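You operate a simulated robot arm through the tools that you are given. There is no shell and no other tool. Be economical: measure what you need, move in short steps, check, and stop when the job is done.

You are at the controls of a simulated two-armed robot. One attempt, no reset.

Task
On the top of the packing table, fold the blue cloth in half, so that its two short edges meet.

The check looks at the end state, three seconds after you hand in, the way a careful person would. Anything else that was tipped, shoved, dropped, spilled or broken makes it a failure. Flat cloth is picked up by pressing the open fingertips on it (5 to 10 N) and closing them slowly along it; thin cloth reads only 2 to 8 mm in the jaws.

Robot
Two 7-joint arms with two-finger grippers on one trunk, on a base that drives. Base frame: it is fixed to the floor where the robot stands at the start and does not move with it; the origin is under the middle of the robot, x ahead of it, y to its left, z up; the surface under the hand at the start is at about z = 800. Readings come in mm, degrees, newtons and seconds.
The left shoulder is at the start at [89, 160, 951], the right one opposite. With the tool pointing down near the work surface each hand reaches from about 300 to 780 mm from the robot's upright axis, wherever it stands, measured 20 degrees to its own side. Places, roughly: top of the packing table [600, 100, 800]. Payload 2.45 kg a hand.
The TCP of each hand is the grasp point between the finger pads, 26 mm short of the fingertips. In the tool frame z runs along the fingers and y along their closing line. Largest opening 96 mm; the body of the gripper starts 69 mm behind the TCP.
Orientation is that of the tool frame in the base frame, as a unit quaternion [w, x, y, z]. With the fingers straight down and closing along the base's y, the tool's x points along the base's -x, its y along +y and its z along -z.

Tools
- The arms move only by the tool servo_tool. It takes "left_series", "right_series" or both (then of equal length, played together; a hand with none holds still); each is a list of rows, each an object (a shift or turn left out is 0, a gripper value left out holds the last) with "xyz": the shift along the tool's x, y, z in mm, a list of three; "angular": the turn, a rotation vector about the tool's x, y, z in degrees, a list of three; "fingers": the opening, from 0 (shut) to 1 (fully open). In form: [{"xyz": [dx, dy, dz], "angular": [rx, ry, rz], "fingers": fingers}, ...]. A call has 1 to 20 rows; each row shifts and turns the commanded pose from where the row before left it, along the tool's axes as they then stand. Each row takes 0.2 s and may step no farther than 50 mm and 8.6 degrees from the row before; otherwise, or with a gripper value out of range, the whole call is refused. Where a pose cannot be reached the arm comes as near as it can. A force on the tool above 40 N (or 10 N above the force at the start of the call, whichever is more), or a blocked arm, ends the call early, and 0.2 s more pass. The fingers move at their own pace and stop on an object; they squeeze with about 34 N. The grip force told is the motor's: it shows also when the fingers shut on nothing. Time passes only in rows, and 0.2 s behind the last, so rows that do not move let the fingers close. It gives the time, the measured TCP pose, the force on the tool (base axes), the opening and the grip force at its end, in the units of the frame above (readings bear some noise), with the torque about the TCP (base axes, N m) and any sound that the robot's microphone picked up.
- Cameras (640 x 400 px; columns grow to the right, rows downward): "scene" is now at [253.9, -11.3, 1406.8]; the picture's right is [-0.27, -0.96, 0.00], its down [-0.85, 0.24, -0.46] and it looks along [0.44, -0.13, -0.89] (base axes); focal length 251 px, centre (320, 200). "left" rides on the left gripper at [82, -3, -98] in its tool frame; the picture's right is [0.04, 1.00, 0.00], its down [-0.73, 0.03, -0.68] and it looks along [-0.68, 0.03, 0.73] (tool axes); focal length 256 px, centre (320, 200). "right" rides on the right gripper at [82, 3, -98] in its tool frame; the picture's right is [-0.04, 1.00, 0.00], its down [-0.73, -0.03, -0.68] and it looks along [-0.68, -0.03, 0.73] (tool axes); focal length 256 px, centre (320, 200). There is no depth. A picture from a camera that has moved, and an enlarged one, comes with that camera's place and axes in the base frame and with its lens. The place of the scene camera against the robot may be out by one fixed shift of up to 18 mm in any direction.
- capture(camera): a new picture of that camera. It takes no simulated time.
- move_column(by): slides the trunk up (or, below 0, down) by that many mm; the arms and the scene camera ride with it, the base frame stays. It gives what a move gives, with no picture.
- steer(legs): drives the robot by 1 to 6 legs, each [ahead, left, turn to the left] in mm, mm and degrees, along the robot's own axes; the way and the turn of a leg run together, so that a leg with both is an arc; at most 1500 mm and 180 degrees a leg. The arms and the cameras ride along, it lands a little off, and it stops where it bumps. It gives what a move gives.
- aim_head(pan, tilt): turns the head with the scene camera to pan (to the left, within 120 degrees either way) and tilt (down, from -29 to 69), counted from straight ahead of the robot. It gives what a move gives.
- inspect(camera, box): a new picture of the part [left, top, right, bottom] of that camera's present view, enlarged. It takes no simulated time.
- hand_in(): hands the job in; it is judged then, once.

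Work in short steps. Places have to be worked out from the pictures, the camera data and where the tool is seen: move nearer, look again, correct. Check each grasp and each placing, and mend what went wrong. You have 120 turns and 92 pictures in all, those below and enlarged ones among them. Open the grippers and draw the arms clear of the work before you hand the job in, unless the task says otherwise; then end with one line.

The tools are called after ">>>" as name(argument=value, ...) on one line, values as JSON. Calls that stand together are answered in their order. servo_tool: Moves the arms, as the interface text tells. Its arguments: {"type":"object","properties":{"left_series":{"type":"array","items":{"type":"object","properties":{"xyz":{"type":"array","items":{"type":"number"}},"angular":{"type":"array","items":{"type":"number"}},"fingers":{"type":"number"}}}},"right_series":{"type":"array","items":{"type":"object","properties":{"xyz":{"type":"array","items":{"type":"number"}},"angular":{"type":"array","items":{"type":"number"}},"fingers":{"type":"number"}}}}},"required":[]} The other tools are called the same way: move_column (by) slides the trunk up or down; steer (legs) drives the base; aim_head (pan, tilt) turns the head that bears the scene camera; capture (camera) takes a picture; inspect (camera, box) takes an enlarged picture of a part of a camera's view; hand_in () hands the job in.

At the start:

```text
time_s: 0.0
left_eef_pos: [444.6, 87.3, 974.5]
left_orientation: [-0.001, 0.0, 1.0, 0.0]
left_contact_force: [0.0, 1.0, 0.1]
left_wrist_torque: [-0.01, 0.0, -0.01]
left_width: 95.8
left_gripper_force: 0.1
right_eef_pos: [355.0, -281.1, 1014.5]
right_orientation: [-0.001, 0.0, 1.0, 0.0]
right_contact_force: [-0.4, 0.5, -0.1]
right_wrist_torque: [-0.01, -0.03, -0.02]
right_width: 96.0
right_gripper_force: 0.1
trunk travel left (down, up): [-125.0, 442.0]
robot x, y, heading: [1.7, -4.2, -0.1]
head pan, tilt: [-15.9, 62.2]
```

scene: 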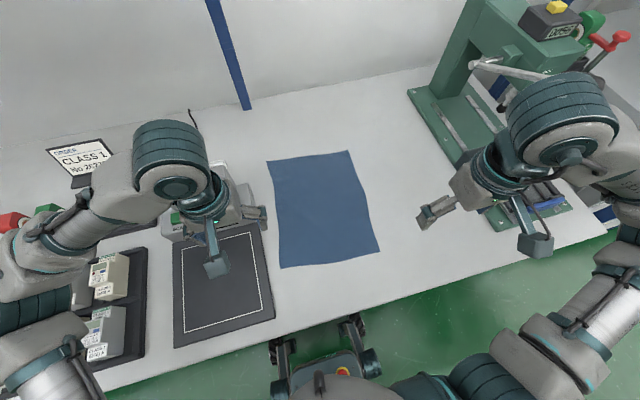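
right: 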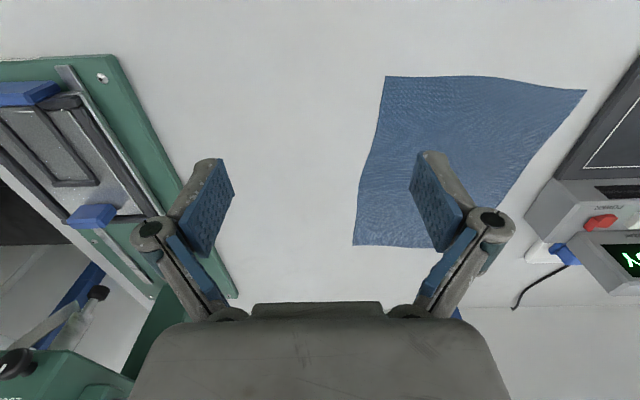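
left: 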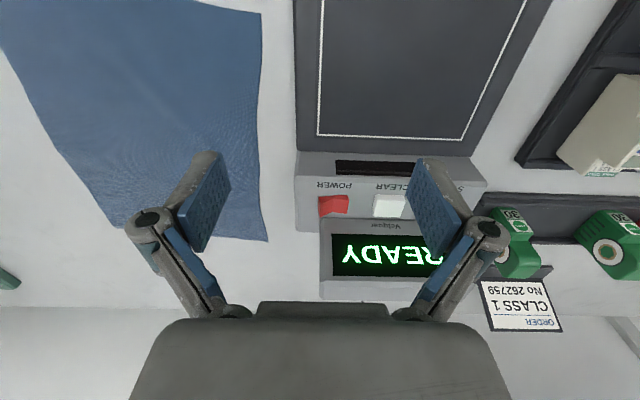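

From the wrist views, the cloth corners are about far-left (711,9), far-right (689,-230), near-right (372,-208) and near-left (397,34). The short edges are the far and near ones, so I'll carry the far edge to the near one. First I move both hands above the far corners, sideways and then forward, staying high.

>>> servo_tool(left_series=[{"xyz": [0, -37.5, 0], "fingers": 0.4}, {"xyz": [0, -37.5, 0]}, {"xyz": [0, -37.5, 0]}, {"xyz": [-28.2, 0, 0]}, {"xyz": [-28.2, 0, 0]}, {"xyz": [-28.2, 0, 0]}, {"xyz": [-28.2, 0, 0]}, {"xyz": [-28.2, 0, 0]}, {"xyz": [-28.2, 0, 0]}, {"xyz": [-28.2, 0, 0]}, {"xyz": [-28.2, 0, 0]}, {"xyz": [-28.2, 0, 0], "angular": [0, 0, 5.3]}, {}], right_series=[{"xyz": [0, 29, 0], "fingers": 0.4}, {"xyz": [0, 29, 0]}, {"xyz": [0, 29, 0]}, {"xyz": [-36.4, 0, 5]}, {"xyz": [-36.4, 0, 5]}, {"xyz": [-36.4, 0, 5]}, {"xyz": [-36.4, 0, 5]}, {"xyz": [-36.4, 0, 5]}, {"xyz": [-36.4, 0, 5]}, {"xyz": [-36.4, 0, 5]}, {"xyz": [-36.4, 0, 5]}, {"xyz": [-36.4, 0, 0], "angular": [0, 0, 5.3]}, {}])

>>> capture(camera="scene")

>>> capture(camera="left")

>>> capture(camera="right")

```text
time_s: 2.8
left_eef_pos: [664.9, -15.9, 961.7]
left_orientation: [0.003, 0.043, 0.999, 0.0]
left_contact_force: [-0.6, -0.2, -0.8]
left_wrist_torque: [0.01, -0.02, 0.06]
left_width: 38.5
left_gripper_force: 0.0
left hand out of reach, approached as far as the arm can: row 11, 12
right_eef_pos: [677.4, -191.1, 978.6]
right_orientation: [0.003, 0.047, 0.999, -0.001]
right_contact_force: [-0.2, 0.0, 0.1]
right_wrist_torque: [0.03, -0.03, 0.01]
right_width: 38.4
right_gripper_force: 0.1
trunk travel left (down, up): [-125.0, 442.0]
robot x, y, heading: [-4.3, 2.5, 0.2]
head pan, tilt: [-15.9, 62.2]
```

```text
88 pictures are left
camera scene: at [254.6, -8.1, 1407.0], right [-0.27, -0.96, 0.0], down [-0.85, 0.24, -0.46], along [0.44, -0.13, -0.89], focal length 251 px, centre (320, 200)
```

scene: 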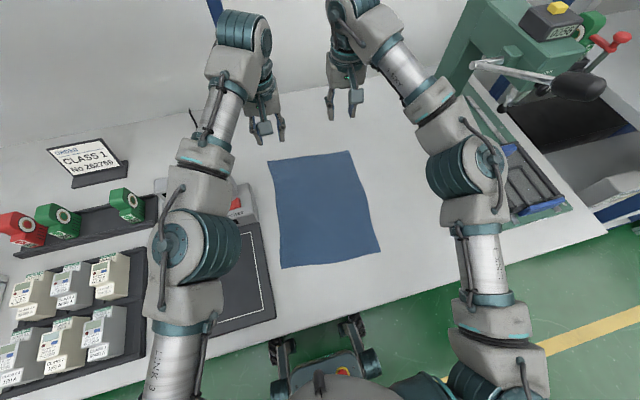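

```text
87 pictures are left
camera left: at [583.2, -11.1, 1060.1], right [0.05, 1.0, 0.0], down [0.73, -0.03, 0.68], along [0.68, -0.03, -0.73], focal length 256 px, centre (320, 200)
```

left: 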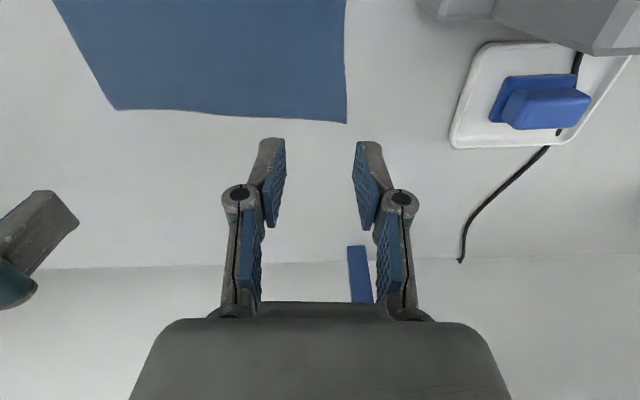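

```text
86 pictures are left
camera right: at [596.1, -180.1, 1077.3], right [0.13, 0.99, 0.0], down [0.72, -0.1, 0.68], along [0.68, -0.09, -0.73], focal length 256 px, centre (320, 200)
```

right: 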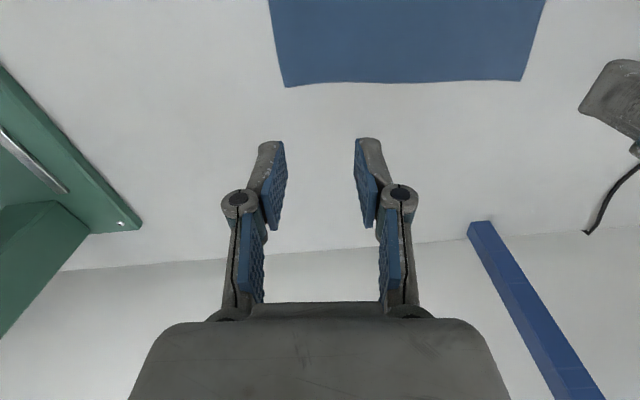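

The left hand stopped at the edge of its reach up high. Lower down it reaches farther, so I descend with both and see where they land.

>>> servo_tool(left_series=[{"xyz": [0, 0, 35]}, {"xyz": [0, 0, 35]}, {"xyz": [0, 0, 30]}, {}], right_series=[{"xyz": [0, 0, 40]}, {"xyz": [0, 0, 40]}, {"xyz": [0, 0, 35]}, {}])

```text
time_s: 3.8
left_eef_pos: [664.4, -15.0, 860.2]
left_orientation: [0.003, 0.046, 0.999, 0.0]
left_contact_force: [-0.4, 0.0, 0.2]
left_wrist_torque: [-0.03, -0.03, 0.01]
left_width: 38.5
left_gripper_force: 0.0
right_eef_pos: [679.7, -194.4, 862.1]
right_orientation: [0.002, 0.046, 0.999, 0.001]
right_contact_force: [0.2, 0.4, 0.3]
right_wrist_torque: [-0.03, 0.0, 0.01]
right_width: 38.4
right_gripper_force: 0.0
trunk travel left (down, up): [-125.0, 442.0]
robot x, y, heading: [-1.4, -2.5, -0.2]
head pan, tilt: [-15.9, 62.2]
```

The right hand is on target. I move the left one forward about 36 mm at this height to (700,-23).

>>> servo_tool(left_series=[{"xyz": [-18.3, -2.4, 5]}, {"xyz": [-18.3, -2.4, 5]}, {}], right_series=[{"xyz": [-1, 0, 5]}, {"xyz": [-1, 0, 6]}, {}])

>>> capture(camera="left")

>>> capture(camera="right")

```text
time_s: 4.6
left_eef_pos: [694.2, -22.7, 852.0]
left_orientation: [0.002, 0.047, 0.999, 0.003]
left_contact_force: [0.2, 1.0, 0.7]
left_wrist_torque: [0.01, 0.05, -0.02]
left_width: 38.4
left_gripper_force: 0.1
left hand out of reach, approached as far as the arm can: row 2
right_eef_pos: [681.2, -192.3, 848.8]
right_orientation: [0.001, 0.046, 0.999, -0.001]
right_contact_force: [-0.1, 0.3, -0.2]
right_wrist_torque: [-0.01, 0.0, -0.01]
right_width: 38.4
right_gripper_force: 0.0
trunk travel left (down, up): [-125.0, 442.0]
robot x, y, heading: [1.5, 2.0, 0.3]
head pan, tilt: [-15.9, 62.2]
```

```text
85 pictures are left
camera left: at [613.7, -18.5, 950.4], right [0.05, 1.0, 0.0], down [0.73, -0.04, 0.68], along [0.68, -0.03, -0.73], focal length 256 px, centre (320, 200)
```

left: 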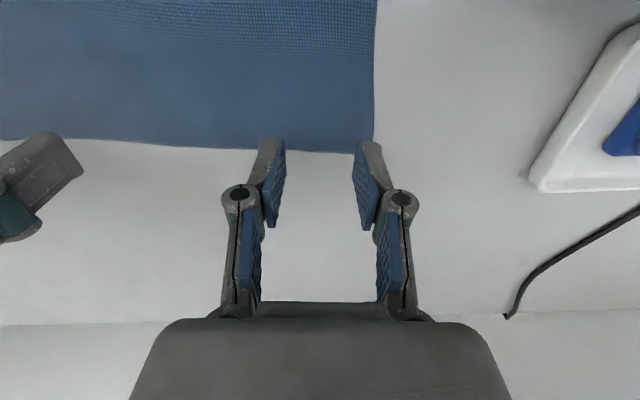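

```text
84 pictures are left
camera right: at [601.3, -181.7, 947.9], right [0.13, 0.99, 0.0], down [0.73, -0.1, 0.68], along [0.67, -0.09, -0.73], focal length 256 px, centre (320, 200)
```

right: 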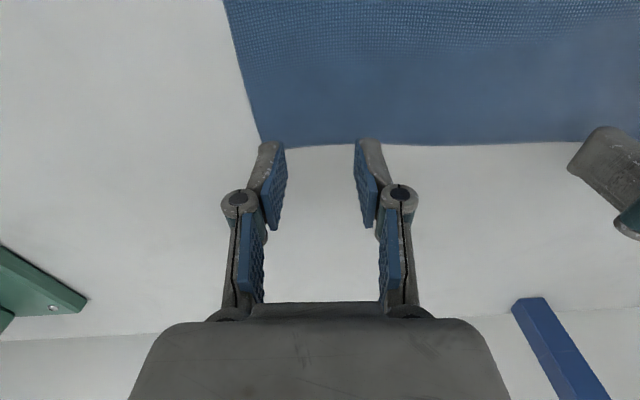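

The edge sits 15 mm beyond the left TCP and 7 mm beyond the right one. I tilt the left fingers 8° forward to regain reach, shift it about 4 mm farther, and lower both hands to just above the cloth.

>>> servo_tool(left_series=[{"angular": [0, -4, 0], "xyz": [0, 0, 5]}, {"angular": [0, -4, 0], "xyz": [-2, 0, 5]}, {"xyz": [-3, 0, 5]}, {}], right_series=[{"xyz": [0, 0, 5]}, {"xyz": [0, 0, 5]}, {"xyz": [0, 0, 4]}, {}])

```text
time_s: 5.6
left_eef_pos: [722.0, -28.0, 847.3]
left_orientation: [0.07, 0.046, 0.996, -0.003]
left_contact_force: [-0.8, 0.9, 0.1]
left_wrist_torque: [-0.05, 0.0, 0.01]
left_width: 38.3
left_gripper_force: 0.0
left hand out of reach, approached as far as the arm can: row 1, 2
right_eef_pos: [680.8, -193.8, 838.2]
right_orientation: [0.003, 0.046, 0.999, 0.0]
right_contact_force: [0.1, 0.4, 1.5]
right_wrist_torque: [-0.05, 0.0, -0.03]
right_width: 38.6
right_gripper_force: 0.0
trunk travel left (down, up): [-125.0, 442.0]
robot x, y, heading: [-2.4, 2.5, 0.1]
head pan, tilt: [-15.9, 62.2]
```

The tilt freed the left arm and it went to x=722. I bring it back 25 mm, so the fingertips sit about 9 mm inside the edge.

>>> servo_tool(left_series=[{"xyz": [12.5, 1.4, -1.7]}, {"xyz": [12.5, 1.4, -1.7]}, {}])

>>> capture(camera="left")

```text
time_s: 6.4
left_eef_pos: [717.0, -31.5, 850.7]
left_orientation: [0.07, 0.046, 0.996, -0.002]
left_contact_force: [0.5, -0.4, -0.2]
left_wrist_torque: [0.03, -0.01, 0.02]
left_width: 38.0
left_gripper_force: 0.0
left hand out of reach, approached as far as the arm can: row 1, 2
right_eef_pos: [683.0, -193.7, 837.5]
right_orientation: [0.001, 0.046, 0.999, -0.001]
right_contact_force: [0.6, 0.5, -0.3]
right_wrist_torque: [-0.01, 0.03, 0.03]
right_width: 38.4
right_gripper_force: 0.1
trunk travel left (down, up): [-125.0, 442.0]
robot x, y, heading: [4.8, -0.3, -0.1]
head pan, tilt: [-15.9, 62.2]
```

```text
83 pictures are left
camera left: at [623.4, -26.6, 937.1], right [0.05, 1.0, 0.0], down [0.63, -0.03, 0.77], along [0.77, -0.04, -0.63], focal length 256 px, centre (320, 200)
```

left: 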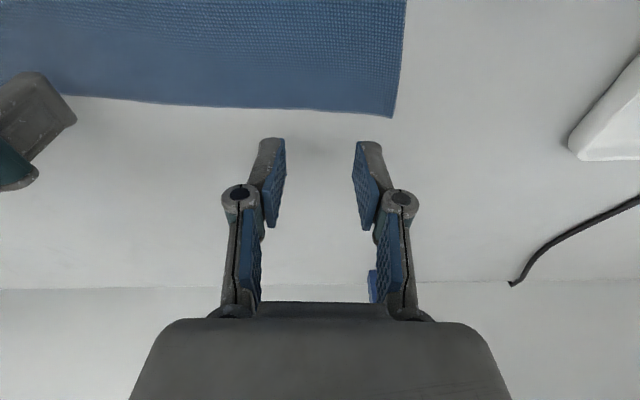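

The left IK seems stuck near a limit. I'll lift slightly and try to retract again with a clear command, to learn how it behaves.

>>> servo_tool(left_series=[{"xyz": [10, 0, -10]}, {"xyz": [10, 0, -10]}, {"xyz": [10, 0, -10]}, {"xyz": [10, 0, 0]}, {}])

```text
time_s: 7.6
left_eef_pos: [705.0, -42.6, 881.5]
left_orientation: [0.07, 0.047, 0.996, -0.002]
left_contact_force: [0.0, 0.0, 0.0]
left_wrist_torque: [0.01, -0.01, -0.01]
left_width: 38.5
left_gripper_force: 0.0
left hand out of reach, approached as far as the arm can: row 1, 2, 3, 4
right_eef_pos: [681.1, -193.9, 836.7]
right_orientation: [0.002, 0.046, 0.999, 0.0]
right_contact_force: [-1.5, 0.6, -0.3]
right_wrist_torque: [0.0, -0.01, 0.0]
right_width: 38.6
right_gripper_force: 0.0
trunk travel left (down, up): [-125.0, 442.0]
robot x, y, heading: [1.5, 2.1, 0.1]
head pan, tilt: [-15.9, 62.2]
```

The hand drifts sideways too, which suggests a wrist limit brought on by the tilt. I undo the tilt and check that the arm tracks again.

>>> servo_tool(left_series=[{"angular": [0, 4, 0], "xyz": [5, 0, 0]}, {"angular": [0, 4, 0], "xyz": [5, 0, 0]}, {"xyz": [10, 5, 0]}, {"xyz": [10, 5, 0]}, {}])

```text
time_s: 8.8
left_eef_pos: [682.0, -29.7, 880.1]
left_orientation: [0.0, 0.046, 0.999, 0.001]
left_contact_force: [0.8, 0.3, 0.0]
left_wrist_torque: [0.01, 0.02, -0.03]
left_width: 38.5
left_gripper_force: 0.1
left hand out of reach, approached as far as the arm can: row 1, 2, 3, 4
right_eef_pos: [681.0, -194.0, 837.3]
right_orientation: [0.001, 0.046, 0.999, 0.0]
right_contact_force: [-0.2, -0.4, 0.9]
right_wrist_torque: [0.01, 0.03, -0.01]
right_width: 38.3
right_gripper_force: 0.0
trunk travel left (down, up): [-125.0, 442.0]
robot x, y, heading: [-1.8, -0.0, 0.1]
head pan, tilt: [-15.9, 62.2]
```

It's still limited, because the left arm is stretched across the body. I raise and retract both hands a little. The press is beyond y=-500, so there is room to turn the base slightly right and nudge it ahead to centre the cloth.

>>> servo_tool(left_series=[{"xyz": [20, 0, -30]}, {"xyz": [20, 0, -30]}, {"xyz": [25, 0, -20]}, {"xyz": [25, 0, -10]}, {}], right_series=[{"xyz": [20, 0, -30]}, {"xyz": [20, 0, -30]}, {"xyz": [25, 0, -30]}, {"xyz": [25, 0, -30]}, {}])

>>> steer(legs=[[0, 0, -8], [30, 0, 0]])

>>> capture(camera="scene")

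>>> capture(camera="left")

>>> capture(camera="right")

```text
time_s: 10.0
left_eef_pos: [640.2, -42.1, 985.3]
left_orientation: [-0.001, 0.046, 0.999, 0.0]
left_contact_force: [0.8, 0.1, 0.0]
left_wrist_torque: [0.03, 0.03, 0.02]
left_width: 38.4
left_gripper_force: 0.1
left hand out of reach, approached as far as the arm can: row 1, 2, 3, 4
right_eef_pos: [591.2, -186.7, 955.0]
right_orientation: [0.001, 0.046, 0.999, 0.0]
right_contact_force: [0.5, 0.0, -0.5]
right_wrist_torque: [-0.03, 0.02, -0.05]
right_width: 38.5
right_gripper_force: 0.1
trunk travel left (down, up): [-125.0, 442.0]
robot x, y, heading: [-1.9, 3.0, -0.1]
head pan, tilt: [-15.9, 62.2]
```

```text
time_s: 11.4
left_eef_pos: [653.5, -143.4, 989.8]
left_orientation: [0.001, 0.116, 0.993, 0.004]
left_contact_force: [-0.2, -0.5, 0.3]
left_wrist_torque: [0.06, -0.02, 0.01]
left_width: 38.4
left_gripper_force: 0.1
right_eef_pos: [586.7, -277.0, 955.3]
right_orientation: [0.002, 0.116, 0.993, 0.003]
right_contact_force: [0.8, -1.0, -0.8]
right_wrist_torque: [0.05, -0.01, 0.0]
right_width: 38.3
right_gripper_force: 0.1
trunk travel left (down, up): [-125.0, 442.0]
robot x, y, heading: [30.7, -8.3, -8.1]
head pan, tilt: [-15.9, 62.2]
```

```text
82 pictures are left
camera scene: at [277.3, -58.8, 1406.9], right [-0.4, -0.91, -0.01], down [-0.81, 0.36, -0.46], along [0.42, -0.18, -0.89], focal length 251 px, centre (320, 200)
```

scene: 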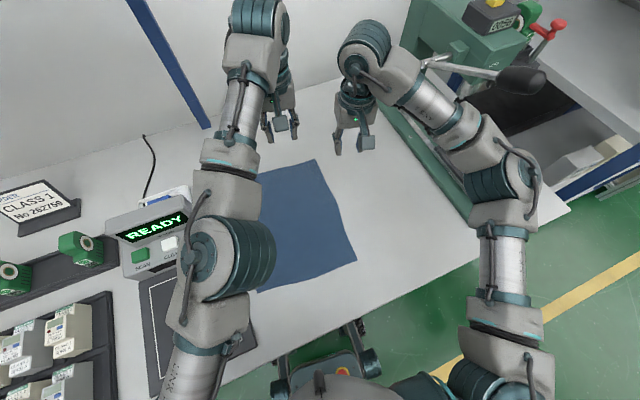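

```text
81 pictures are left
camera left: at [574.1, -127.6, 1088.7], right [0.19, 0.98, 0.01], down [0.72, -0.15, 0.68], along [0.67, -0.13, -0.73], focal length 256 px, centre (320, 200)
```

left: 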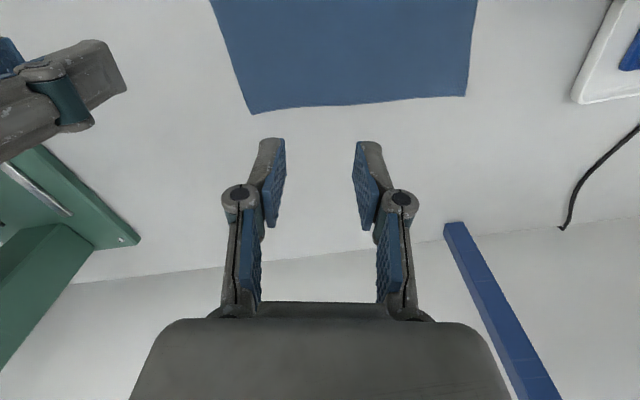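

```text
80 pictures are left
camera right: at [508.5, -254.9, 1053.2], right [0.27, 0.96, 0.01], down [0.7, -0.2, 0.68], along [0.66, -0.18, -0.73], focal length 256 px, centre (320, 200)
```

right: 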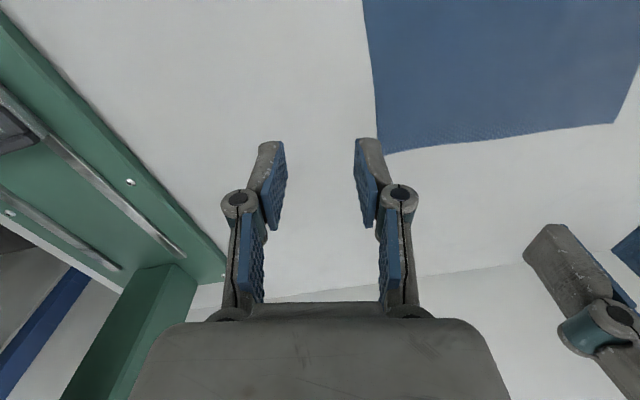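

The robot now stands turned about 8° right and 30 mm ahead. I restore the tool yaw to match the cloth edge, bring the left hand back and to the left, and bring the right hand left.

>>> servo_tool(left_series=[{"angular": [0, 0, -8]}, {"xyz": [20, 20, 0]}, {"xyz": [20, 20, 0]}, {"xyz": [20, 20, 0]}, {"xyz": [20, 20, 0]}, {"xyz": [20, 20, 0]}, {}], right_series=[{"angular": [0, 0, -8]}, {"xyz": [1.6, 16.5, 0]}, {"xyz": [1.6, 16.5, 0]}, {"xyz": [1.6, 16.5, 0]}, {"xyz": [1.6, 16.5, 0]}, {"xyz": [1.6, 16.5, 0]}, {}])

```text
time_s: 13.0
left_eef_pos: [654.1, -138.4, 994.7]
left_orientation: [0.003, 0.045, 0.999, 0.0]
left_contact_force: [0.4, -0.1, 0.5]
left_wrist_torque: [-0.03, -0.02, -0.04]
left_width: 38.5
left_gripper_force: 0.1
left hand out of reach, approached as far as the arm can: row 2, 3, 4, 5, 6
right_eef_pos: [584.1, -187.2, 959.6]
right_orientation: [0.004, 0.046, 0.999, 0.001]
right_contact_force: [-0.7, -1.0, -1.0]
right_wrist_torque: [0.02, 0.02, -0.04]
right_width: 38.4
right_gripper_force: 0.1
trunk travel left (down, up): [-125.0, 442.0]
robot x, y, heading: [27.8, -7.3, -7.8]
head pan, tilt: [-15.9, 62.2]
```

The left arm won't retract, so it is probably straight or against a limit. I back the right hand away for clearance and probe the left with sideways and upward moves to free it.

>>> servo_tool(left_series=[{"xyz": [0, 30, 0]}, {"xyz": [0, 30, 0]}, {"xyz": [0, 30, 0]}, {"xyz": [0, 30, 0]}, {}], right_series=[{"xyz": [10, -20, 0]}, {"xyz": [10, -20, 0]}, {"xyz": [10, -20, 0]}, {}, {}])

```text
time_s: 14.2
left_eef_pos: [662.2, -15.8, 994.3]
left_orientation: [0.004, 0.046, 0.999, 0.0]
left_contact_force: [0.2, 0.8, 1.4]
left_wrist_torque: [-0.02, 0.02, 0.0]
left_width: 38.2
left_gripper_force: 0.0
right_eef_pos: [547.1, -240.3, 959.3]
right_orientation: [0.004, 0.046, 0.999, -0.001]
right_contact_force: [0.0, -0.3, -0.2]
right_wrist_torque: [0.0, 0.01, -0.01]
right_width: 38.3
right_gripper_force: 0.0
trunk travel left (down, up): [-125.0, 442.0]
robot x, y, heading: [29.0, -3.6, -8.0]
head pan, tilt: [-15.9, 62.2]
```

Sideways works without complaint. Now I try retracting again from here.

>>> servo_tool(left_series=[{"xyz": [20, 5, 0]}, {"xyz": [20, 5, 0]}, {"xyz": [20, 0, 0]}, {}])

>>> capture(camera="scene")

```text
time_s: 15.2
left_eef_pos: [602.3, -0.1, 993.3]
left_orientation: [0.004, 0.048, 0.999, 0.0]
left_contact_force: [-1.2, -0.7, 0.6]
left_wrist_torque: [-0.01, 0.01, 0.0]
left_width: 38.2
left_gripper_force: 0.2
right_eef_pos: [548.1, -243.0, 957.8]
right_orientation: [0.004, 0.046, 0.999, -0.001]
right_contact_force: [-0.1, -0.2, 0.5]
right_wrist_torque: [0.02, 0.01, 0.04]
right_width: 38.3
right_gripper_force: 0.2
trunk travel left (down, up): [-125.0, 442.0]
robot x, y, heading: [25.6, -4.1, -8.0]
head pan, tilt: [-15.9, 62.2]
```

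```text
79 pictures are left
camera scene: at [280.1, -50.2, 1406.4], right [-0.4, -0.91, 0.0], down [-0.81, 0.36, -0.46], along [0.42, -0.19, -0.89], focal length 251 px, centre (320, 200)
```

scene: 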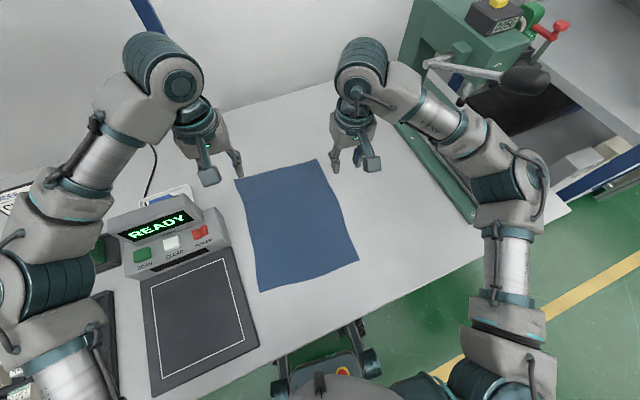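

The elbow has swung outward and the left arm tracks well again. I approach both far corners, descending gradually to about z=880.

>>> servo_tool(left_series=[{"xyz": [-20, -2.7, 22]}, {"xyz": [-20, -2.7, 22]}, {"xyz": [-20, -2.7, 22]}, {"xyz": [-20, -2.7, 22]}, {"xyz": [-20, -2.7, 25]}, {}], right_series=[{"xyz": [-25.8, 12.1, 15.6]}, {"xyz": [-25.8, 12.1, 15.6]}, {"xyz": [-25.8, 12.1, 15.6]}, {"xyz": [-25.8, 12.1, 15.6]}, {"xyz": [-25.8, 12.1, 15.6]}, {}])

```text
time_s: 16.6
left_eef_pos: [702.9, -22.2, 881.7]
left_orientation: [0.005, 0.046, 0.999, -0.001]
left_contact_force: [0.2, 0.5, -0.4]
left_wrist_torque: [-0.03, -0.01, -0.02]
left_width: 38.2
left_gripper_force: 0.0
right_eef_pos: [681.1, -195.4, 883.6]
right_orientation: [0.005, 0.047, 0.999, -0.001]
right_contact_force: [-0.3, 0.4, -1.2]
right_wrist_torque: [0.0, -0.01, 0.02]
right_width: 38.4
right_gripper_force: 0.1
trunk travel left (down, up): [-125.0, 442.0]
robot x, y, heading: [30.0, -3.6, -7.9]
head pan, tilt: [-15.9, 62.2]
```

Both are on target. I descend to about 838 and check how they sit on the edge.

>>> servo_tool(left_series=[{"xyz": [0, 0, 15]}, {"xyz": [0, 0, 15]}, {"xyz": [0, 0, 13]}, {}], right_series=[{"xyz": [0, 0, 15]}, {"xyz": [0, 0, 15]}, {"xyz": [0, 0, 15]}, {}])

>>> capture(camera="left")

>>> capture(camera="right")

```text
time_s: 17.8
left_eef_pos: [691.8, -25.4, 869.1]
left_orientation: [0.03, 0.049, 0.998, -0.004]
left_contact_force: [-0.3, -0.2, 0.0]
left_wrist_torque: [0.04, 0.01, -0.01]
left_width: 38.3
left_gripper_force: 0.0
right_eef_pos: [668.5, -193.7, 842.4]
right_orientation: [0.009, 0.045, 0.999, 0.001]
right_contact_force: [1.4, -0.2, 1.0]
right_wrist_torque: [0.04, 0.02, -0.01]
right_width: 38.2
right_gripper_force: 0.2
trunk travel left (down, up): [-125.0, 442.0]
robot x, y, heading: [27.6, -4.6, -8.0]
head pan, tilt: [-15.9, 62.2]
stopped in row 4 (left hand): the arm was blocked; the commanded pose is now the measured one
```

```text
78 pictures are left
camera left: at [604.4, -19.0, 962.5], right [0.06, 1.0, -0.01], down [0.69, -0.03, 0.72], along [0.72, -0.05, -0.69], focal length 256 px, centre (320, 200)
```

left: 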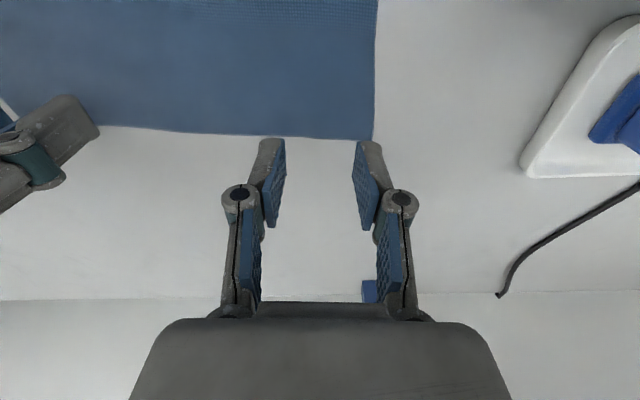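

```text
77 pictures are left
camera right: at [587.1, -183.8, 939.9], right [0.13, 0.99, 0.0], down [0.72, -0.09, 0.69], along [0.69, -0.09, -0.72], focal length 256 px, centre (320, 200)
```

right: 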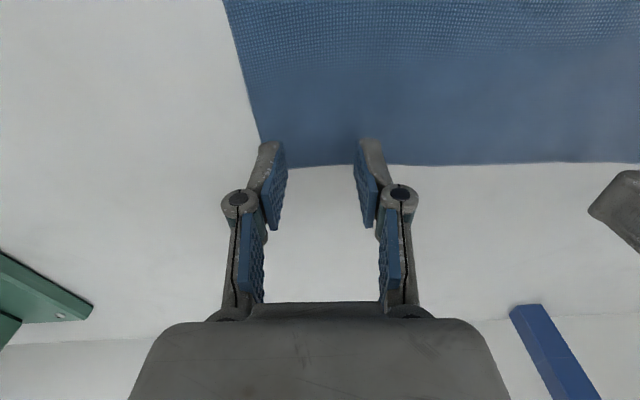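

The left arm was blocked by something other than the hand, so I look before moving on.

>>> capture(camera="scene")

```text
76 pictures are left
camera scene: at [245.0, -49.0, 1411.4], right [-0.4, -0.92, -0.01], down [-0.8, 0.36, -0.48], along [0.44, -0.19, -0.88], focal length 251 px, centre (320, 200)
```

scene: 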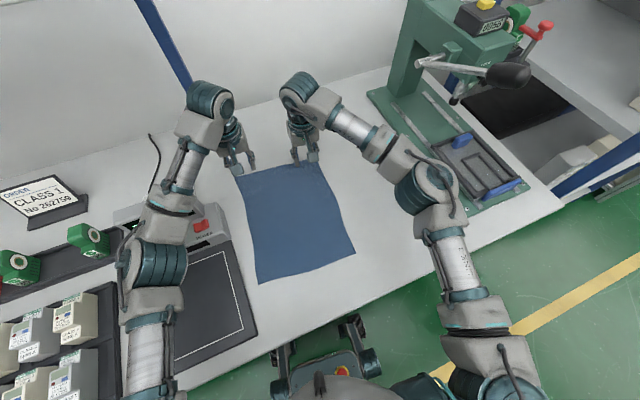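

The scene camera shifted about 35 mm back, so the left forearm or elbow is probably pressing on the scale's display. I lift the left hand at once.

>>> servo_tool(left_series=[{"xyz": [0, 0, -20]}, {"xyz": [0, 0, -30]}, {"xyz": [10, 0, -30]}, {}], right_series=[{"xyz": [0, 0, -20]}, {"xyz": [0, 0, -20]}, {"xyz": [0, 0, -20]}, {}])

>>> capture(camera="scene")

```text
time_s: 18.8
left_eef_pos: [695.7, -22.6, 929.0]
left_orientation: [0.013, 0.048, 0.999, -0.003]
left_contact_force: [0.1, -0.3, -0.9]
left_wrist_torque: [0.01, -0.01, 0.03]
left_width: 38.2
left_gripper_force: 0.0
right_eef_pos: [685.7, -196.7, 891.3]
right_orientation: [0.0, 0.046, 0.999, 0.0]
right_contact_force: [0.7, -0.2, -1.1]
right_wrist_torque: [-0.01, 0.02, -0.02]
right_width: 38.4
right_gripper_force: 0.0
trunk travel left (down, up): [-125.0, 442.0]
robot x, y, heading: [27.1, -4.6, -7.8]
head pan, tilt: [-15.9, 62.2]
```

```text
75 pictures are left
camera scene: at [283.5, -49.8, 1405.1], right [-0.4, -0.92, 0.0], down [-0.81, 0.36, -0.46], along [0.42, -0.19, -0.89], focal length 251 px, centre (320, 200)
```

scene: 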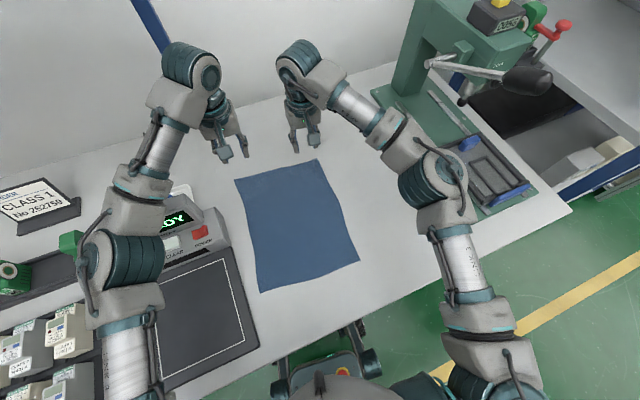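

Everything looks undisturbed, with the scale still in place. I raise the trunk 120 mm so the forearm and elbow stay clear of the scale while the hands work low.

>>> move_column(by=120)

>>> servo_tool(left_series=[{"xyz": [-3, 0, 30]}, {"xyz": [-3, 0, 30]}, {"xyz": [0, 0, 30]}, {"xyz": [0, 0, 30]}, {}], right_series=[{"xyz": [0, 0, 25]}, {"xyz": [0, 0, 25]}, {"xyz": [0, 0, 25]}, {"xyz": [0, 0, 25]}, {}])

>>> capture(camera="scene")

```text
time_s: 20.3
left_eef_pos: [695.6, -24.8, 1050.0]
left_orientation: [0.014, 0.048, 0.999, -0.003]
left_contact_force: [-0.2, -0.5, 0.0]
left_wrist_torque: [-0.04, -0.02, 0.02]
left_width: 38.6
left_gripper_force: 0.0
right_eef_pos: [686.3, -194.7, 1014.5]
right_orientation: [0.002, 0.047, 0.999, -0.001]
right_contact_force: [0.2, -0.3, -0.4]
right_wrist_torque: [0.02, 0.02, -0.01]
right_width: 38.4
right_gripper_force: 0.0
trunk travel left (down, up): [-245.0, 322.0]
robot x, y, heading: [24.3, -2.9, -8.0]
head pan, tilt: [-15.9, 62.2]
```

```text
time_s: 21.5
left_eef_pos: [702.8, -24.8, 934.5]
left_orientation: [0.017, 0.048, 0.999, -0.002]
left_contact_force: [0.7, -0.2, 0.5]
left_wrist_torque: [-0.01, 0.02, 0.02]
left_width: 38.4
left_gripper_force: 0.1
right_eef_pos: [684.8, -196.6, 916.1]
right_orientation: [0.003, 0.046, 0.999, 0.0]
right_contact_force: [-1.2, 0.2, 0.6]
right_wrist_torque: [0.01, -0.01, -0.02]
right_width: 38.4
right_gripper_force: 0.1
trunk travel left (down, up): [-245.0, 322.0]
robot x, y, heading: [27.1, -5.7, -8.0]
head pan, tilt: [-15.9, 62.2]
```

```text
74 pictures are left
camera scene: at [164.0, -33.8, 1541.3], right [-0.4, -0.92, 0.0], down [-0.81, 0.36, -0.46], along [0.42, -0.19, -0.89], focal length 251 px, centre (320, 200)
```

scene: 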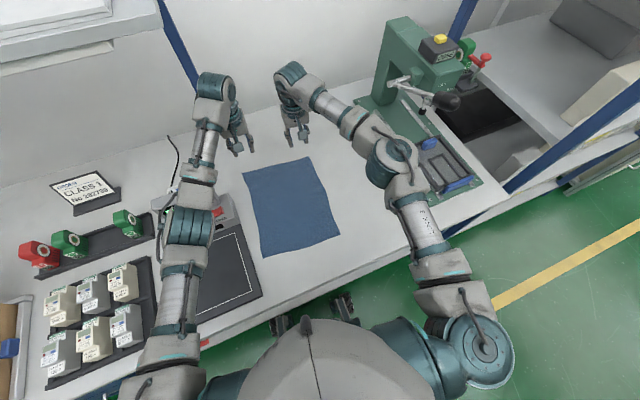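

The trunk's rise also swung the camera back, so the posture has changed. I descend a bit further with both hands and check tracking.

>>> servo_tool(left_series=[{"xyz": [0, 0, 15]}, {"xyz": [0, 0, 15]}, {"xyz": [0, 0, 15]}, {}], right_series=[{"xyz": [0, 0, 15]}, {"xyz": [0, 0, 10]}, {"xyz": [0, 0, 10]}, {}])

>>> capture(camera="scene")

```text
time_s: 22.5
left_eef_pos: [705.6, -25.4, 887.7]
left_orientation: [0.016, 0.048, 0.999, -0.003]
left_contact_force: [-0.8, -0.2, -0.1]
left_wrist_torque: [-0.03, 0.0, -0.02]
left_width: 38.4
left_gripper_force: 0.1
right_eef_pos: [685.4, -196.0, 879.6]
right_orientation: [0.002, 0.047, 0.999, 0.0]
right_contact_force: [-0.4, 0.3, 0.0]
right_wrist_torque: [0.03, 0.02, -0.02]
right_width: 38.3
right_gripper_force: 0.0
trunk travel left (down, up): [-245.0, 322.0]
robot x, y, heading: [29.5, -7.0, -8.0]
head pan, tilt: [-15.9, 62.2]
```

```text
73 pictures are left
camera scene: at [164.6, -33.8, 1541.1], right [-0.4, -0.92, 0.0], down [-0.81, 0.36, -0.46], along [0.42, -0.19, -0.89], focal length 251 px, centre (320, 200)
```

scene: 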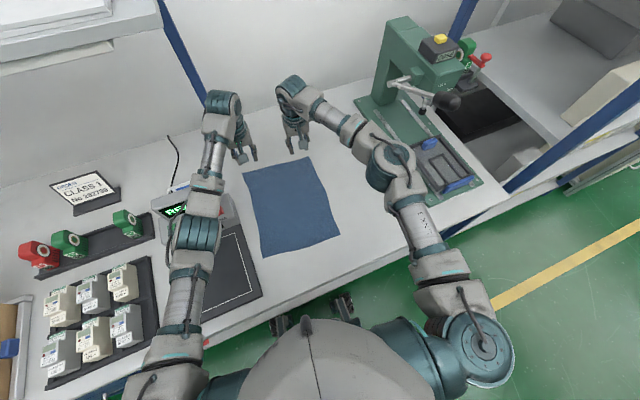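

Both are tracking with no contact. I continue down to about 843 and correct the left by -4 mm in x.

>>> servo_tool(left_series=[{"xyz": [2, 0, 12]}, {"xyz": [2, 0, 12]}, {"xyz": [0, 0, 12]}, {"xyz": [0, 0, 8]}, {}], right_series=[{"xyz": [1, 1, 10]}, {"xyz": [1, 0, 10]}, {"xyz": [0, 0, 10]}, {"xyz": [0, 0, 6]}, {}])

>>> capture(camera="scene")

>>> capture(camera="left")

>>> capture(camera="right")

```text
time_s: 23.7
left_eef_pos: [702.2, -24.8, 841.3]
left_orientation: [0.016, 0.048, 0.999, -0.002]
left_contact_force: [1.6, 0.5, 0.1]
left_wrist_torque: [-0.03, 0.01, 0.0]
left_width: 38.3
left_gripper_force: 0.1
right_eef_pos: [682.2, -194.3, 844.1]
right_orientation: [0.002, 0.046, 0.999, 0.0]
right_contact_force: [-0.1, 0.0, 0.7]
right_wrist_torque: [-0.02, 0.03, -0.01]
right_width: 38.2
right_gripper_force: 0.1
trunk travel left (down, up): [-245.0, 322.0]
robot x, y, heading: [28.5, -4.1, -7.7]
head pan, tilt: [-15.9, 62.2]
```

```text
72 pictures are left
camera scene: at [164.7, -33.9, 1541.1], right [-0.4, -0.92, 0.0], down [-0.81, 0.36, -0.46], along [0.42, -0.19, -0.89], focal length 251 px, centre (320, 200)
```

scene: 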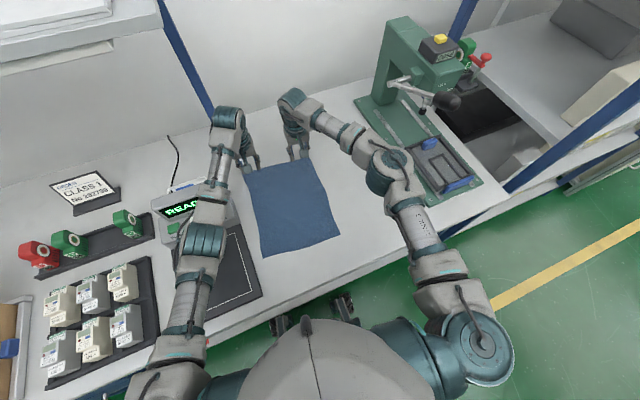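

```text
71 pictures are left
camera left: at [618.0, -19.5, 937.8], right [0.06, 1.0, -0.01], down [0.71, -0.04, 0.7], along [0.7, -0.04, -0.71], focal length 256 px, centre (320, 200)
```

left: 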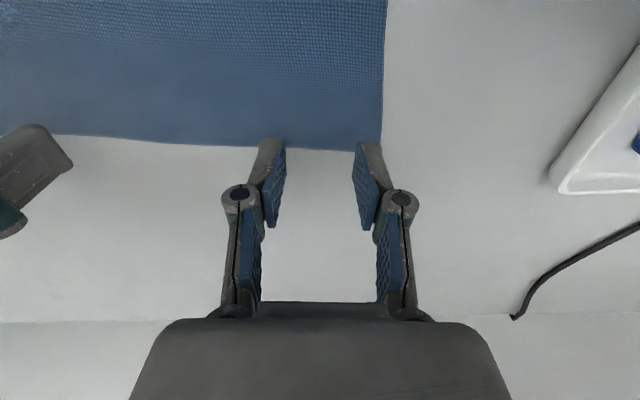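

```text
70 pictures are left
camera right: at [601.8, -183.3, 941.7], right [0.13, 0.99, 0.0], down [0.72, -0.1, 0.68], along [0.68, -0.09, -0.73], focal length 256 px, centre (320, 200)
```

right: 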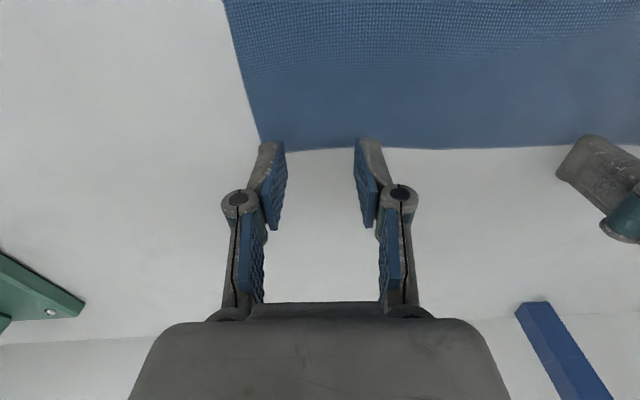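

The fingers straddle the edge about 6–8 mm inside it. I descend the last 14 mm slowly until there's light contact.

>>> servo_tool(left_series=[{"xyz": [2, 0, 5]}, {"xyz": [0, 0, 5]}, {"xyz": [0, 0, 3]}, {"xyz": [0, 0, 1]}, {}], right_series=[{"xyz": [0, 0, 6]}, {"xyz": [0, 0, 6]}, {"xyz": [0, 0, 4]}, {"xyz": [0, 0, 1]}, {}])

```text
time_s: 24.9
left_eef_pos: [699.9, -25.0, 829.7]
left_orientation: [0.016, 0.047, 0.999, -0.003]
left_contact_force: [-0.1, -0.6, 0.3]
left_wrist_torque: [-0.01, 0.0, 0.01]
left_width: 38.4
left_gripper_force: 0.0
right_eef_pos: [684.8, -194.9, 826.5]
right_orientation: [0.002, 0.046, 0.999, -0.001]
right_contact_force: [-0.2, 0.5, 2.0]
right_wrist_torque: [0.01, -0.01, 0.02]
right_width: 38.5
right_gripper_force: 0.1
trunk travel left (down, up): [-245.0, 322.0]
robot x, y, heading: [28.2, -7.0, -7.9]
head pan, tilt: [-15.9, 62.2]
```

The right fingertips are just touching (2 N) and the left ones are about 3 mm above. I press both in small steps.

>>> servo_tool(left_series=[{"xyz": [0, 0, 1.5]}, {"xyz": [0, 0, 1.5]}, {"xyz": [0, 0, 1]}, {}], right_series=[{"xyz": [0, 0, 0.5]}, {"xyz": [0, 0, 0.5]}, {"xyz": [0, 0, 0.5]}, {}])

```text
time_s: 25.9
left_eef_pos: [698.8, -26.0, 826.6]
left_orientation: [0.018, 0.048, 0.999, -0.004]
left_contact_force: [1.6, -0.5, 12.2]
left_wrist_torque: [0.06, 0.07, 0.0]
left_width: 37.5
left_gripper_force: 0.0
right_eef_pos: [681.7, -194.3, 827.7]
right_orientation: [0.003, 0.046, 0.999, -0.001]
right_contact_force: [1.2, -0.3, 7.4]
right_wrist_torque: [-0.02, -0.03, -0.03]
right_width: 38.6
right_gripper_force: 0.4
trunk travel left (down, up): [-245.0, 322.0]
robot x, y, heading: [27.6, -5.5, -8.0]
head pan, tilt: [-15.9, 62.2]
```

Contact is about 12 N left and 7 N right. I ease the left slightly and close both slowly.

>>> servo_tool(left_series=[{"xyz": [0, 0, -0.4], "fingers": 0.37}, {"fingers": 0.34}, {"fingers": 0.31}, {"fingers": 0.28}, {"fingers": 0.25}, {"fingers": 0.22}, {"fingers": 0.19}, {"fingers": 0.16}, {"fingers": 0.13}, {"fingers": 0.1}, {"fingers": 0.07}, {"fingers": 0.04}, {"fingers": 0.0}, {}, {}], right_series=[{"fingers": 0.37}, {"fingers": 0.34}, {"fingers": 0.31}, {"fingers": 0.28}, {"fingers": 0.25}, {"fingers": 0.22}, {"fingers": 0.19}, {"fingers": 0.16}, {"fingers": 0.13}, {"fingers": 0.1}, {"fingers": 0.07}, {"fingers": 0.04}, {"fingers": 0.0}, {}, {}])

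>>> capture(camera="left")

>>> capture(camera="right")

```text
time_s: 29.1
left_eef_pos: [698.6, -25.3, 826.1]
left_orientation: [0.017, 0.049, 0.999, -0.003]
left_contact_force: [-2.5, -9.7, 18.6]
left_wrist_torque: [-0.22, 0.21, 0.11]
left_width: 2.6
left_gripper_force: 32.1
right_eef_pos: [681.4, -194.5, 826.5]
right_orientation: [0.004, 0.045, 0.999, 0.0]
right_contact_force: [-1.2, 12.9, 10.2]
right_wrist_torque: [0.16, -0.01, -0.08]
right_width: 2.4
right_gripper_force: 34.1
trunk travel left (down, up): [-245.0, 322.0]
robot x, y, heading: [29.0, -2.4, -8.1]
head pan, tilt: [-15.9, 62.2]
```

```text
69 pictures are left
camera left: at [613.7, -19.4, 922.7], right [0.06, 1.0, -0.01], down [0.71, -0.04, 0.7], along [0.7, -0.04, -0.71], focal length 256 px, centre (320, 200)
```

left: 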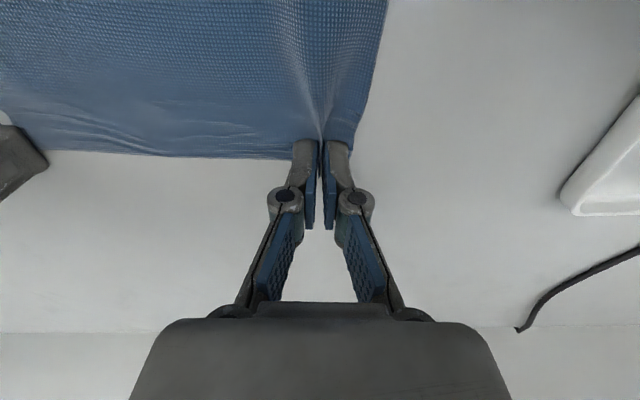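

```text
68 pictures are left
camera right: at [600.2, -182.6, 924.5], right [0.13, 0.99, 0.0], down [0.72, -0.1, 0.68], along [0.68, -0.09, -0.73], focal length 256 px, centre (320, 200)
```

right: 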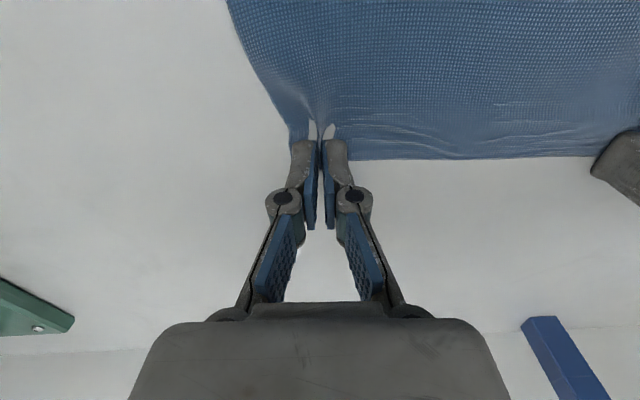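

Both hands hold the cloth (2.5 mm in the jaws), but the jaws overlap about 20 mm of it, which would flip into a hem when folded. I'll regrip nearer the edge: open, shift 9 mm outward, and look.

>>> servo_tool(left_series=[{"fingers": 0.1}, {"fingers": 0.2}, {"fingers": 0.3}, {"fingers": 0.4}, {"xyz": [0, 0, -6]}, {"xyz": [-9, 0, 0]}, {}], right_series=[{"fingers": 0.1}, {"fingers": 0.2}, {"fingers": 0.3}, {"fingers": 0.4}, {"xyz": [0, 0, -6]}, {"xyz": [-9, 0, 0]}, {}])

>>> capture(camera="left")

>>> capture(camera="right")

```text
time_s: 30.7
left_eef_pos: [709.6, -24.7, 829.6]
left_orientation: [0.014, 0.047, 0.999, -0.002]
left_contact_force: [0.1, 0.6, -0.6]
left_wrist_torque: [0.0, 0.05, 0.02]
left_width: 38.6
left_gripper_force: 0.0
right_eef_pos: [692.2, -197.3, 830.5]
right_orientation: [0.001, 0.047, 0.999, 0.0]
right_contact_force: [-0.3, -0.3, -0.5]
right_wrist_torque: [0.05, -0.03, 0.02]
right_width: 38.3
right_gripper_force: 0.1
trunk travel left (down, up): [-245.0, 322.0]
robot x, y, heading: [28.3, -8.7, -7.7]
head pan, tilt: [-15.9, 62.2]
```

```text
67 pictures are left
camera left: at [625.7, -20.8, 926.8], right [0.05, 1.0, -0.01], down [0.71, -0.04, 0.7], along [0.7, -0.04, -0.71], focal length 256 px, centre (320, 200)
```

left: 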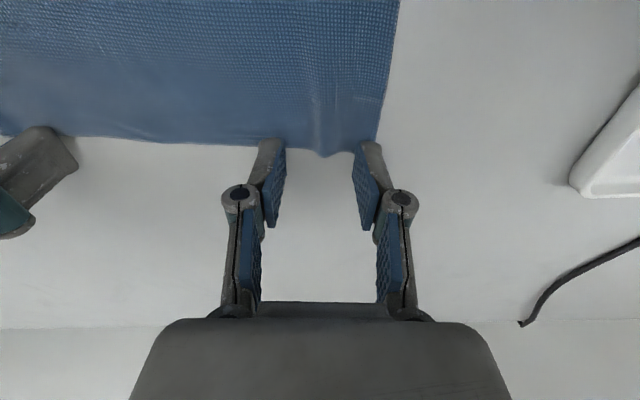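

```text
66 pictures are left
camera right: at [612.1, -184.5, 928.6], right [0.13, 0.99, 0.0], down [0.73, -0.1, 0.68], along [0.68, -0.09, -0.73], focal length 256 px, centre (320, 200)
```

right: 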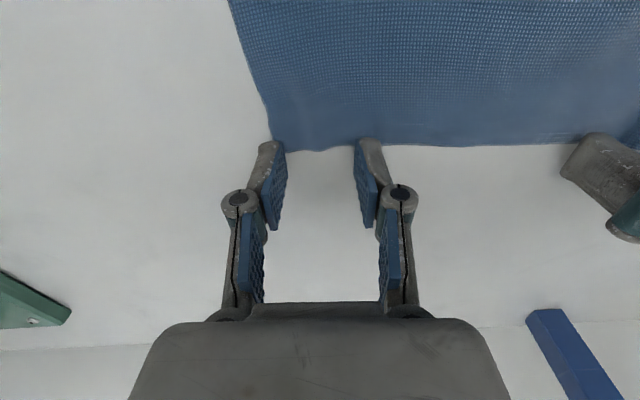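

The overlap is now about 15 mm left and 11 mm right, with the cloth only faintly ruffled. I move the left 3 mm more outward, then press and regrip.

>>> servo_tool(left_series=[{"xyz": [-3, 0, 0]}, {"xyz": [0, 0, 1.5]}, {"xyz": [0, 0, 1]}, {"xyz": [0, 0, 0.7]}, {}], right_series=[{"xyz": [0, 0, 0]}, {"xyz": [0, 0, 2]}, {"xyz": [0, 0, 1.5]}, {"xyz": [0, 0, 0.7]}, {}])

```text
time_s: 31.9
left_eef_pos: [713.2, -27.8, 827.2]
left_orientation: [0.015, 0.048, 0.999, -0.002]
left_contact_force: [-0.5, -0.1, -0.5]
left_wrist_torque: [0.0, 0.01, 0.02]
left_width: 38.5
left_gripper_force: 0.0
right_eef_pos: [693.5, -196.3, 827.3]
right_orientation: [0.003, 0.046, 0.999, 0.0]
right_contact_force: [-0.4, 0.2, -0.1]
right_wrist_torque: [-0.02, 0.01, -0.03]
right_width: 38.1
right_gripper_force: 0.0
trunk travel left (down, up): [-245.0, 322.0]
robot x, y, heading: [27.4, -3.7, -7.9]
head pan, tilt: [-15.9, 62.2]
```

Not touching yet, so I press a little further.

>>> servo_tool(left_series=[{"xyz": [0, 0, 0.8]}, {"xyz": [0, 0, 0.7]}, {}], right_series=[{"xyz": [0, 0, 0.8]}, {"xyz": [0, 0, 0.7]}, {}])

```text
time_s: 32.7
left_eef_pos: [711.5, -26.6, 827.3]
left_orientation: [0.016, 0.047, 0.999, -0.003]
left_contact_force: [-0.4, -0.8, 2.6]
left_wrist_torque: [0.09, 0.02, 0.0]
left_width: 38.6
left_gripper_force: 0.2
right_eef_pos: [691.3, -195.9, 826.1]
right_orientation: [0.004, 0.046, 0.999, -0.001]
right_contact_force: [1.1, -1.1, 7.5]
right_wrist_torque: [0.08, 0.03, 0.01]
right_width: 38.7
right_gripper_force: 0.0
trunk travel left (down, up): [-245.0, 322.0]
robot x, y, heading: [28.5, -6.3, -7.9]
head pan, tilt: [-15.9, 62.2]
```

Right reads 7.5 N and left 2.6 N. I press the left 0.6 mm more, then close both slowly.

>>> servo_tool(left_series=[{"xyz": [0, 0, 0.6]}, {"fingers": 0.37}, {"fingers": 0.34}, {"fingers": 0.31}, {"fingers": 0.28}, {"fingers": 0.25}, {"fingers": 0.22}, {"fingers": 0.19}, {"fingers": 0.16}, {"fingers": 0.13}, {"fingers": 0.1}, {"fingers": 0.07}, {"fingers": 0.04}, {"fingers": 0.0}, {}, {}], right_series=[{}, {"fingers": 0.37}, {"fingers": 0.34}, {"fingers": 0.31}, {"fingers": 0.28}, {"fingers": 0.25}, {"fingers": 0.22}, {"fingers": 0.19}, {"fingers": 0.16}, {"fingers": 0.13}, {"fingers": 0.1}, {"fingers": 0.07}, {"fingers": 0.04}, {"fingers": 0.0}, {}, {}])

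>>> capture(camera="left")

>>> capture(camera="right")

```text
time_s: 36.1
left_eef_pos: [711.4, -26.0, 826.4]
left_orientation: [0.015, 0.048, 0.999, -0.003]
left_contact_force: [-0.3, -1.4, 11.9]
left_wrist_torque: [-0.06, 0.08, 0.03]
left_width: 0.3
left_gripper_force: 29.3
right_eef_pos: [690.8, -196.8, 826.0]
right_orientation: [0.004, 0.046, 0.999, -0.002]
right_contact_force: [0.2, 1.2, 4.1]
right_wrist_torque: [0.06, 0.04, 0.01]
right_width: 2.0
right_gripper_force: 28.9
trunk travel left (down, up): [-245.0, 322.0]
robot x, y, heading: [27.1, -5.1, -8.0]
head pan, tilt: [-15.9, 62.2]
```

```text
65 pictures are left
camera left: at [627.5, -20.4, 922.6], right [0.05, 1.0, 0.0], down [0.71, -0.04, 0.7], along [0.7, -0.04, -0.71], focal length 256 px, centre (320, 200)
```

left: 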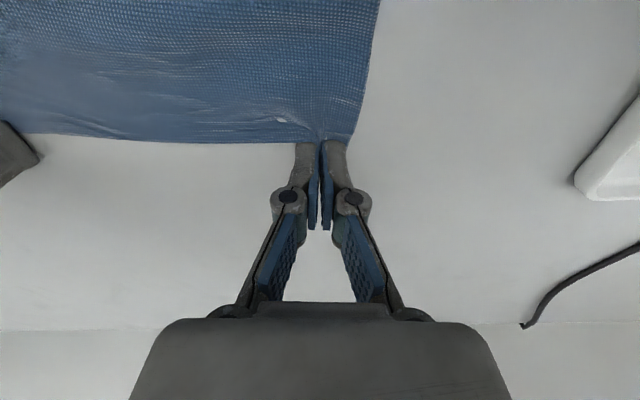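

```text
64 pictures are left
camera right: at [610.2, -184.7, 924.5], right [0.13, 0.99, 0.0], down [0.72, -0.1, 0.68], along [0.68, -0.09, -0.73], focal length 256 px, centre (320, 200)
```

right: 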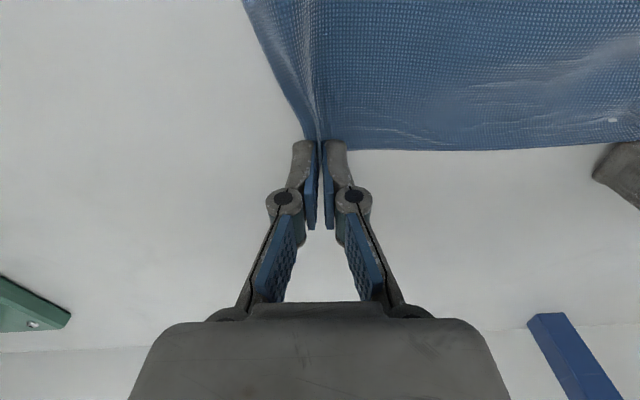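

The right hand holds (2.0 mm), but the left closed on nothing (0.3 mm). I reopen the left, lift a little, move 6 mm inward and look.

>>> servo_tool(left_series=[{"fingers": 0.1}, {"fingers": 0.2}, {"fingers": 0.3}, {"fingers": 0.4}, {"xyz": [0, 0, -6]}, {"xyz": [6, -3, 0]}, {}])

>>> capture(camera="left")

```text
time_s: 37.7
left_eef_pos: [705.1, -29.4, 831.6]
left_orientation: [0.016, 0.047, 0.999, -0.003]
left_contact_force: [0.1, 0.1, -0.3]
left_wrist_torque: [-0.02, 0.02, -0.04]
left_width: 38.6
left_gripper_force: 0.0
right_eef_pos: [690.4, -195.4, 826.3]
right_orientation: [0.002, 0.046, 0.999, -0.001]
right_contact_force: [-1.0, -0.7, 26.3]
right_wrist_torque: [-0.01, 0.29, 0.02]
right_width: 0.6
right_gripper_force: 27.8
trunk travel left (down, up): [-245.0, 322.0]
robot x, y, heading: [27.8, -4.3, -7.9]
head pan, tilt: [-15.9, 62.2]
```

```text
63 pictures are left
camera left: at [620.5, -22.9, 927.9], right [0.06, 1.0, -0.01], down [0.71, -0.04, 0.7], along [0.7, -0.04, -0.71], focal length 256 px, centre (320, 200)
```

left: 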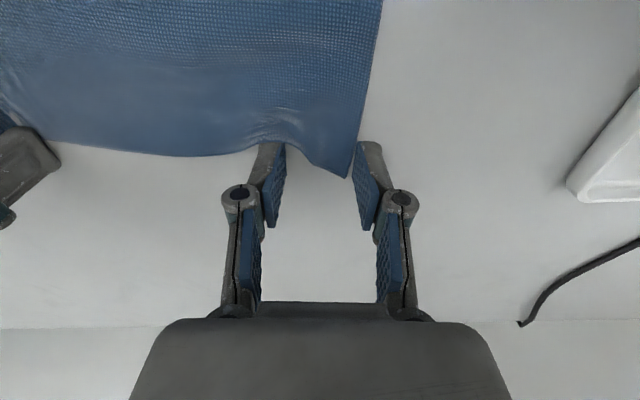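

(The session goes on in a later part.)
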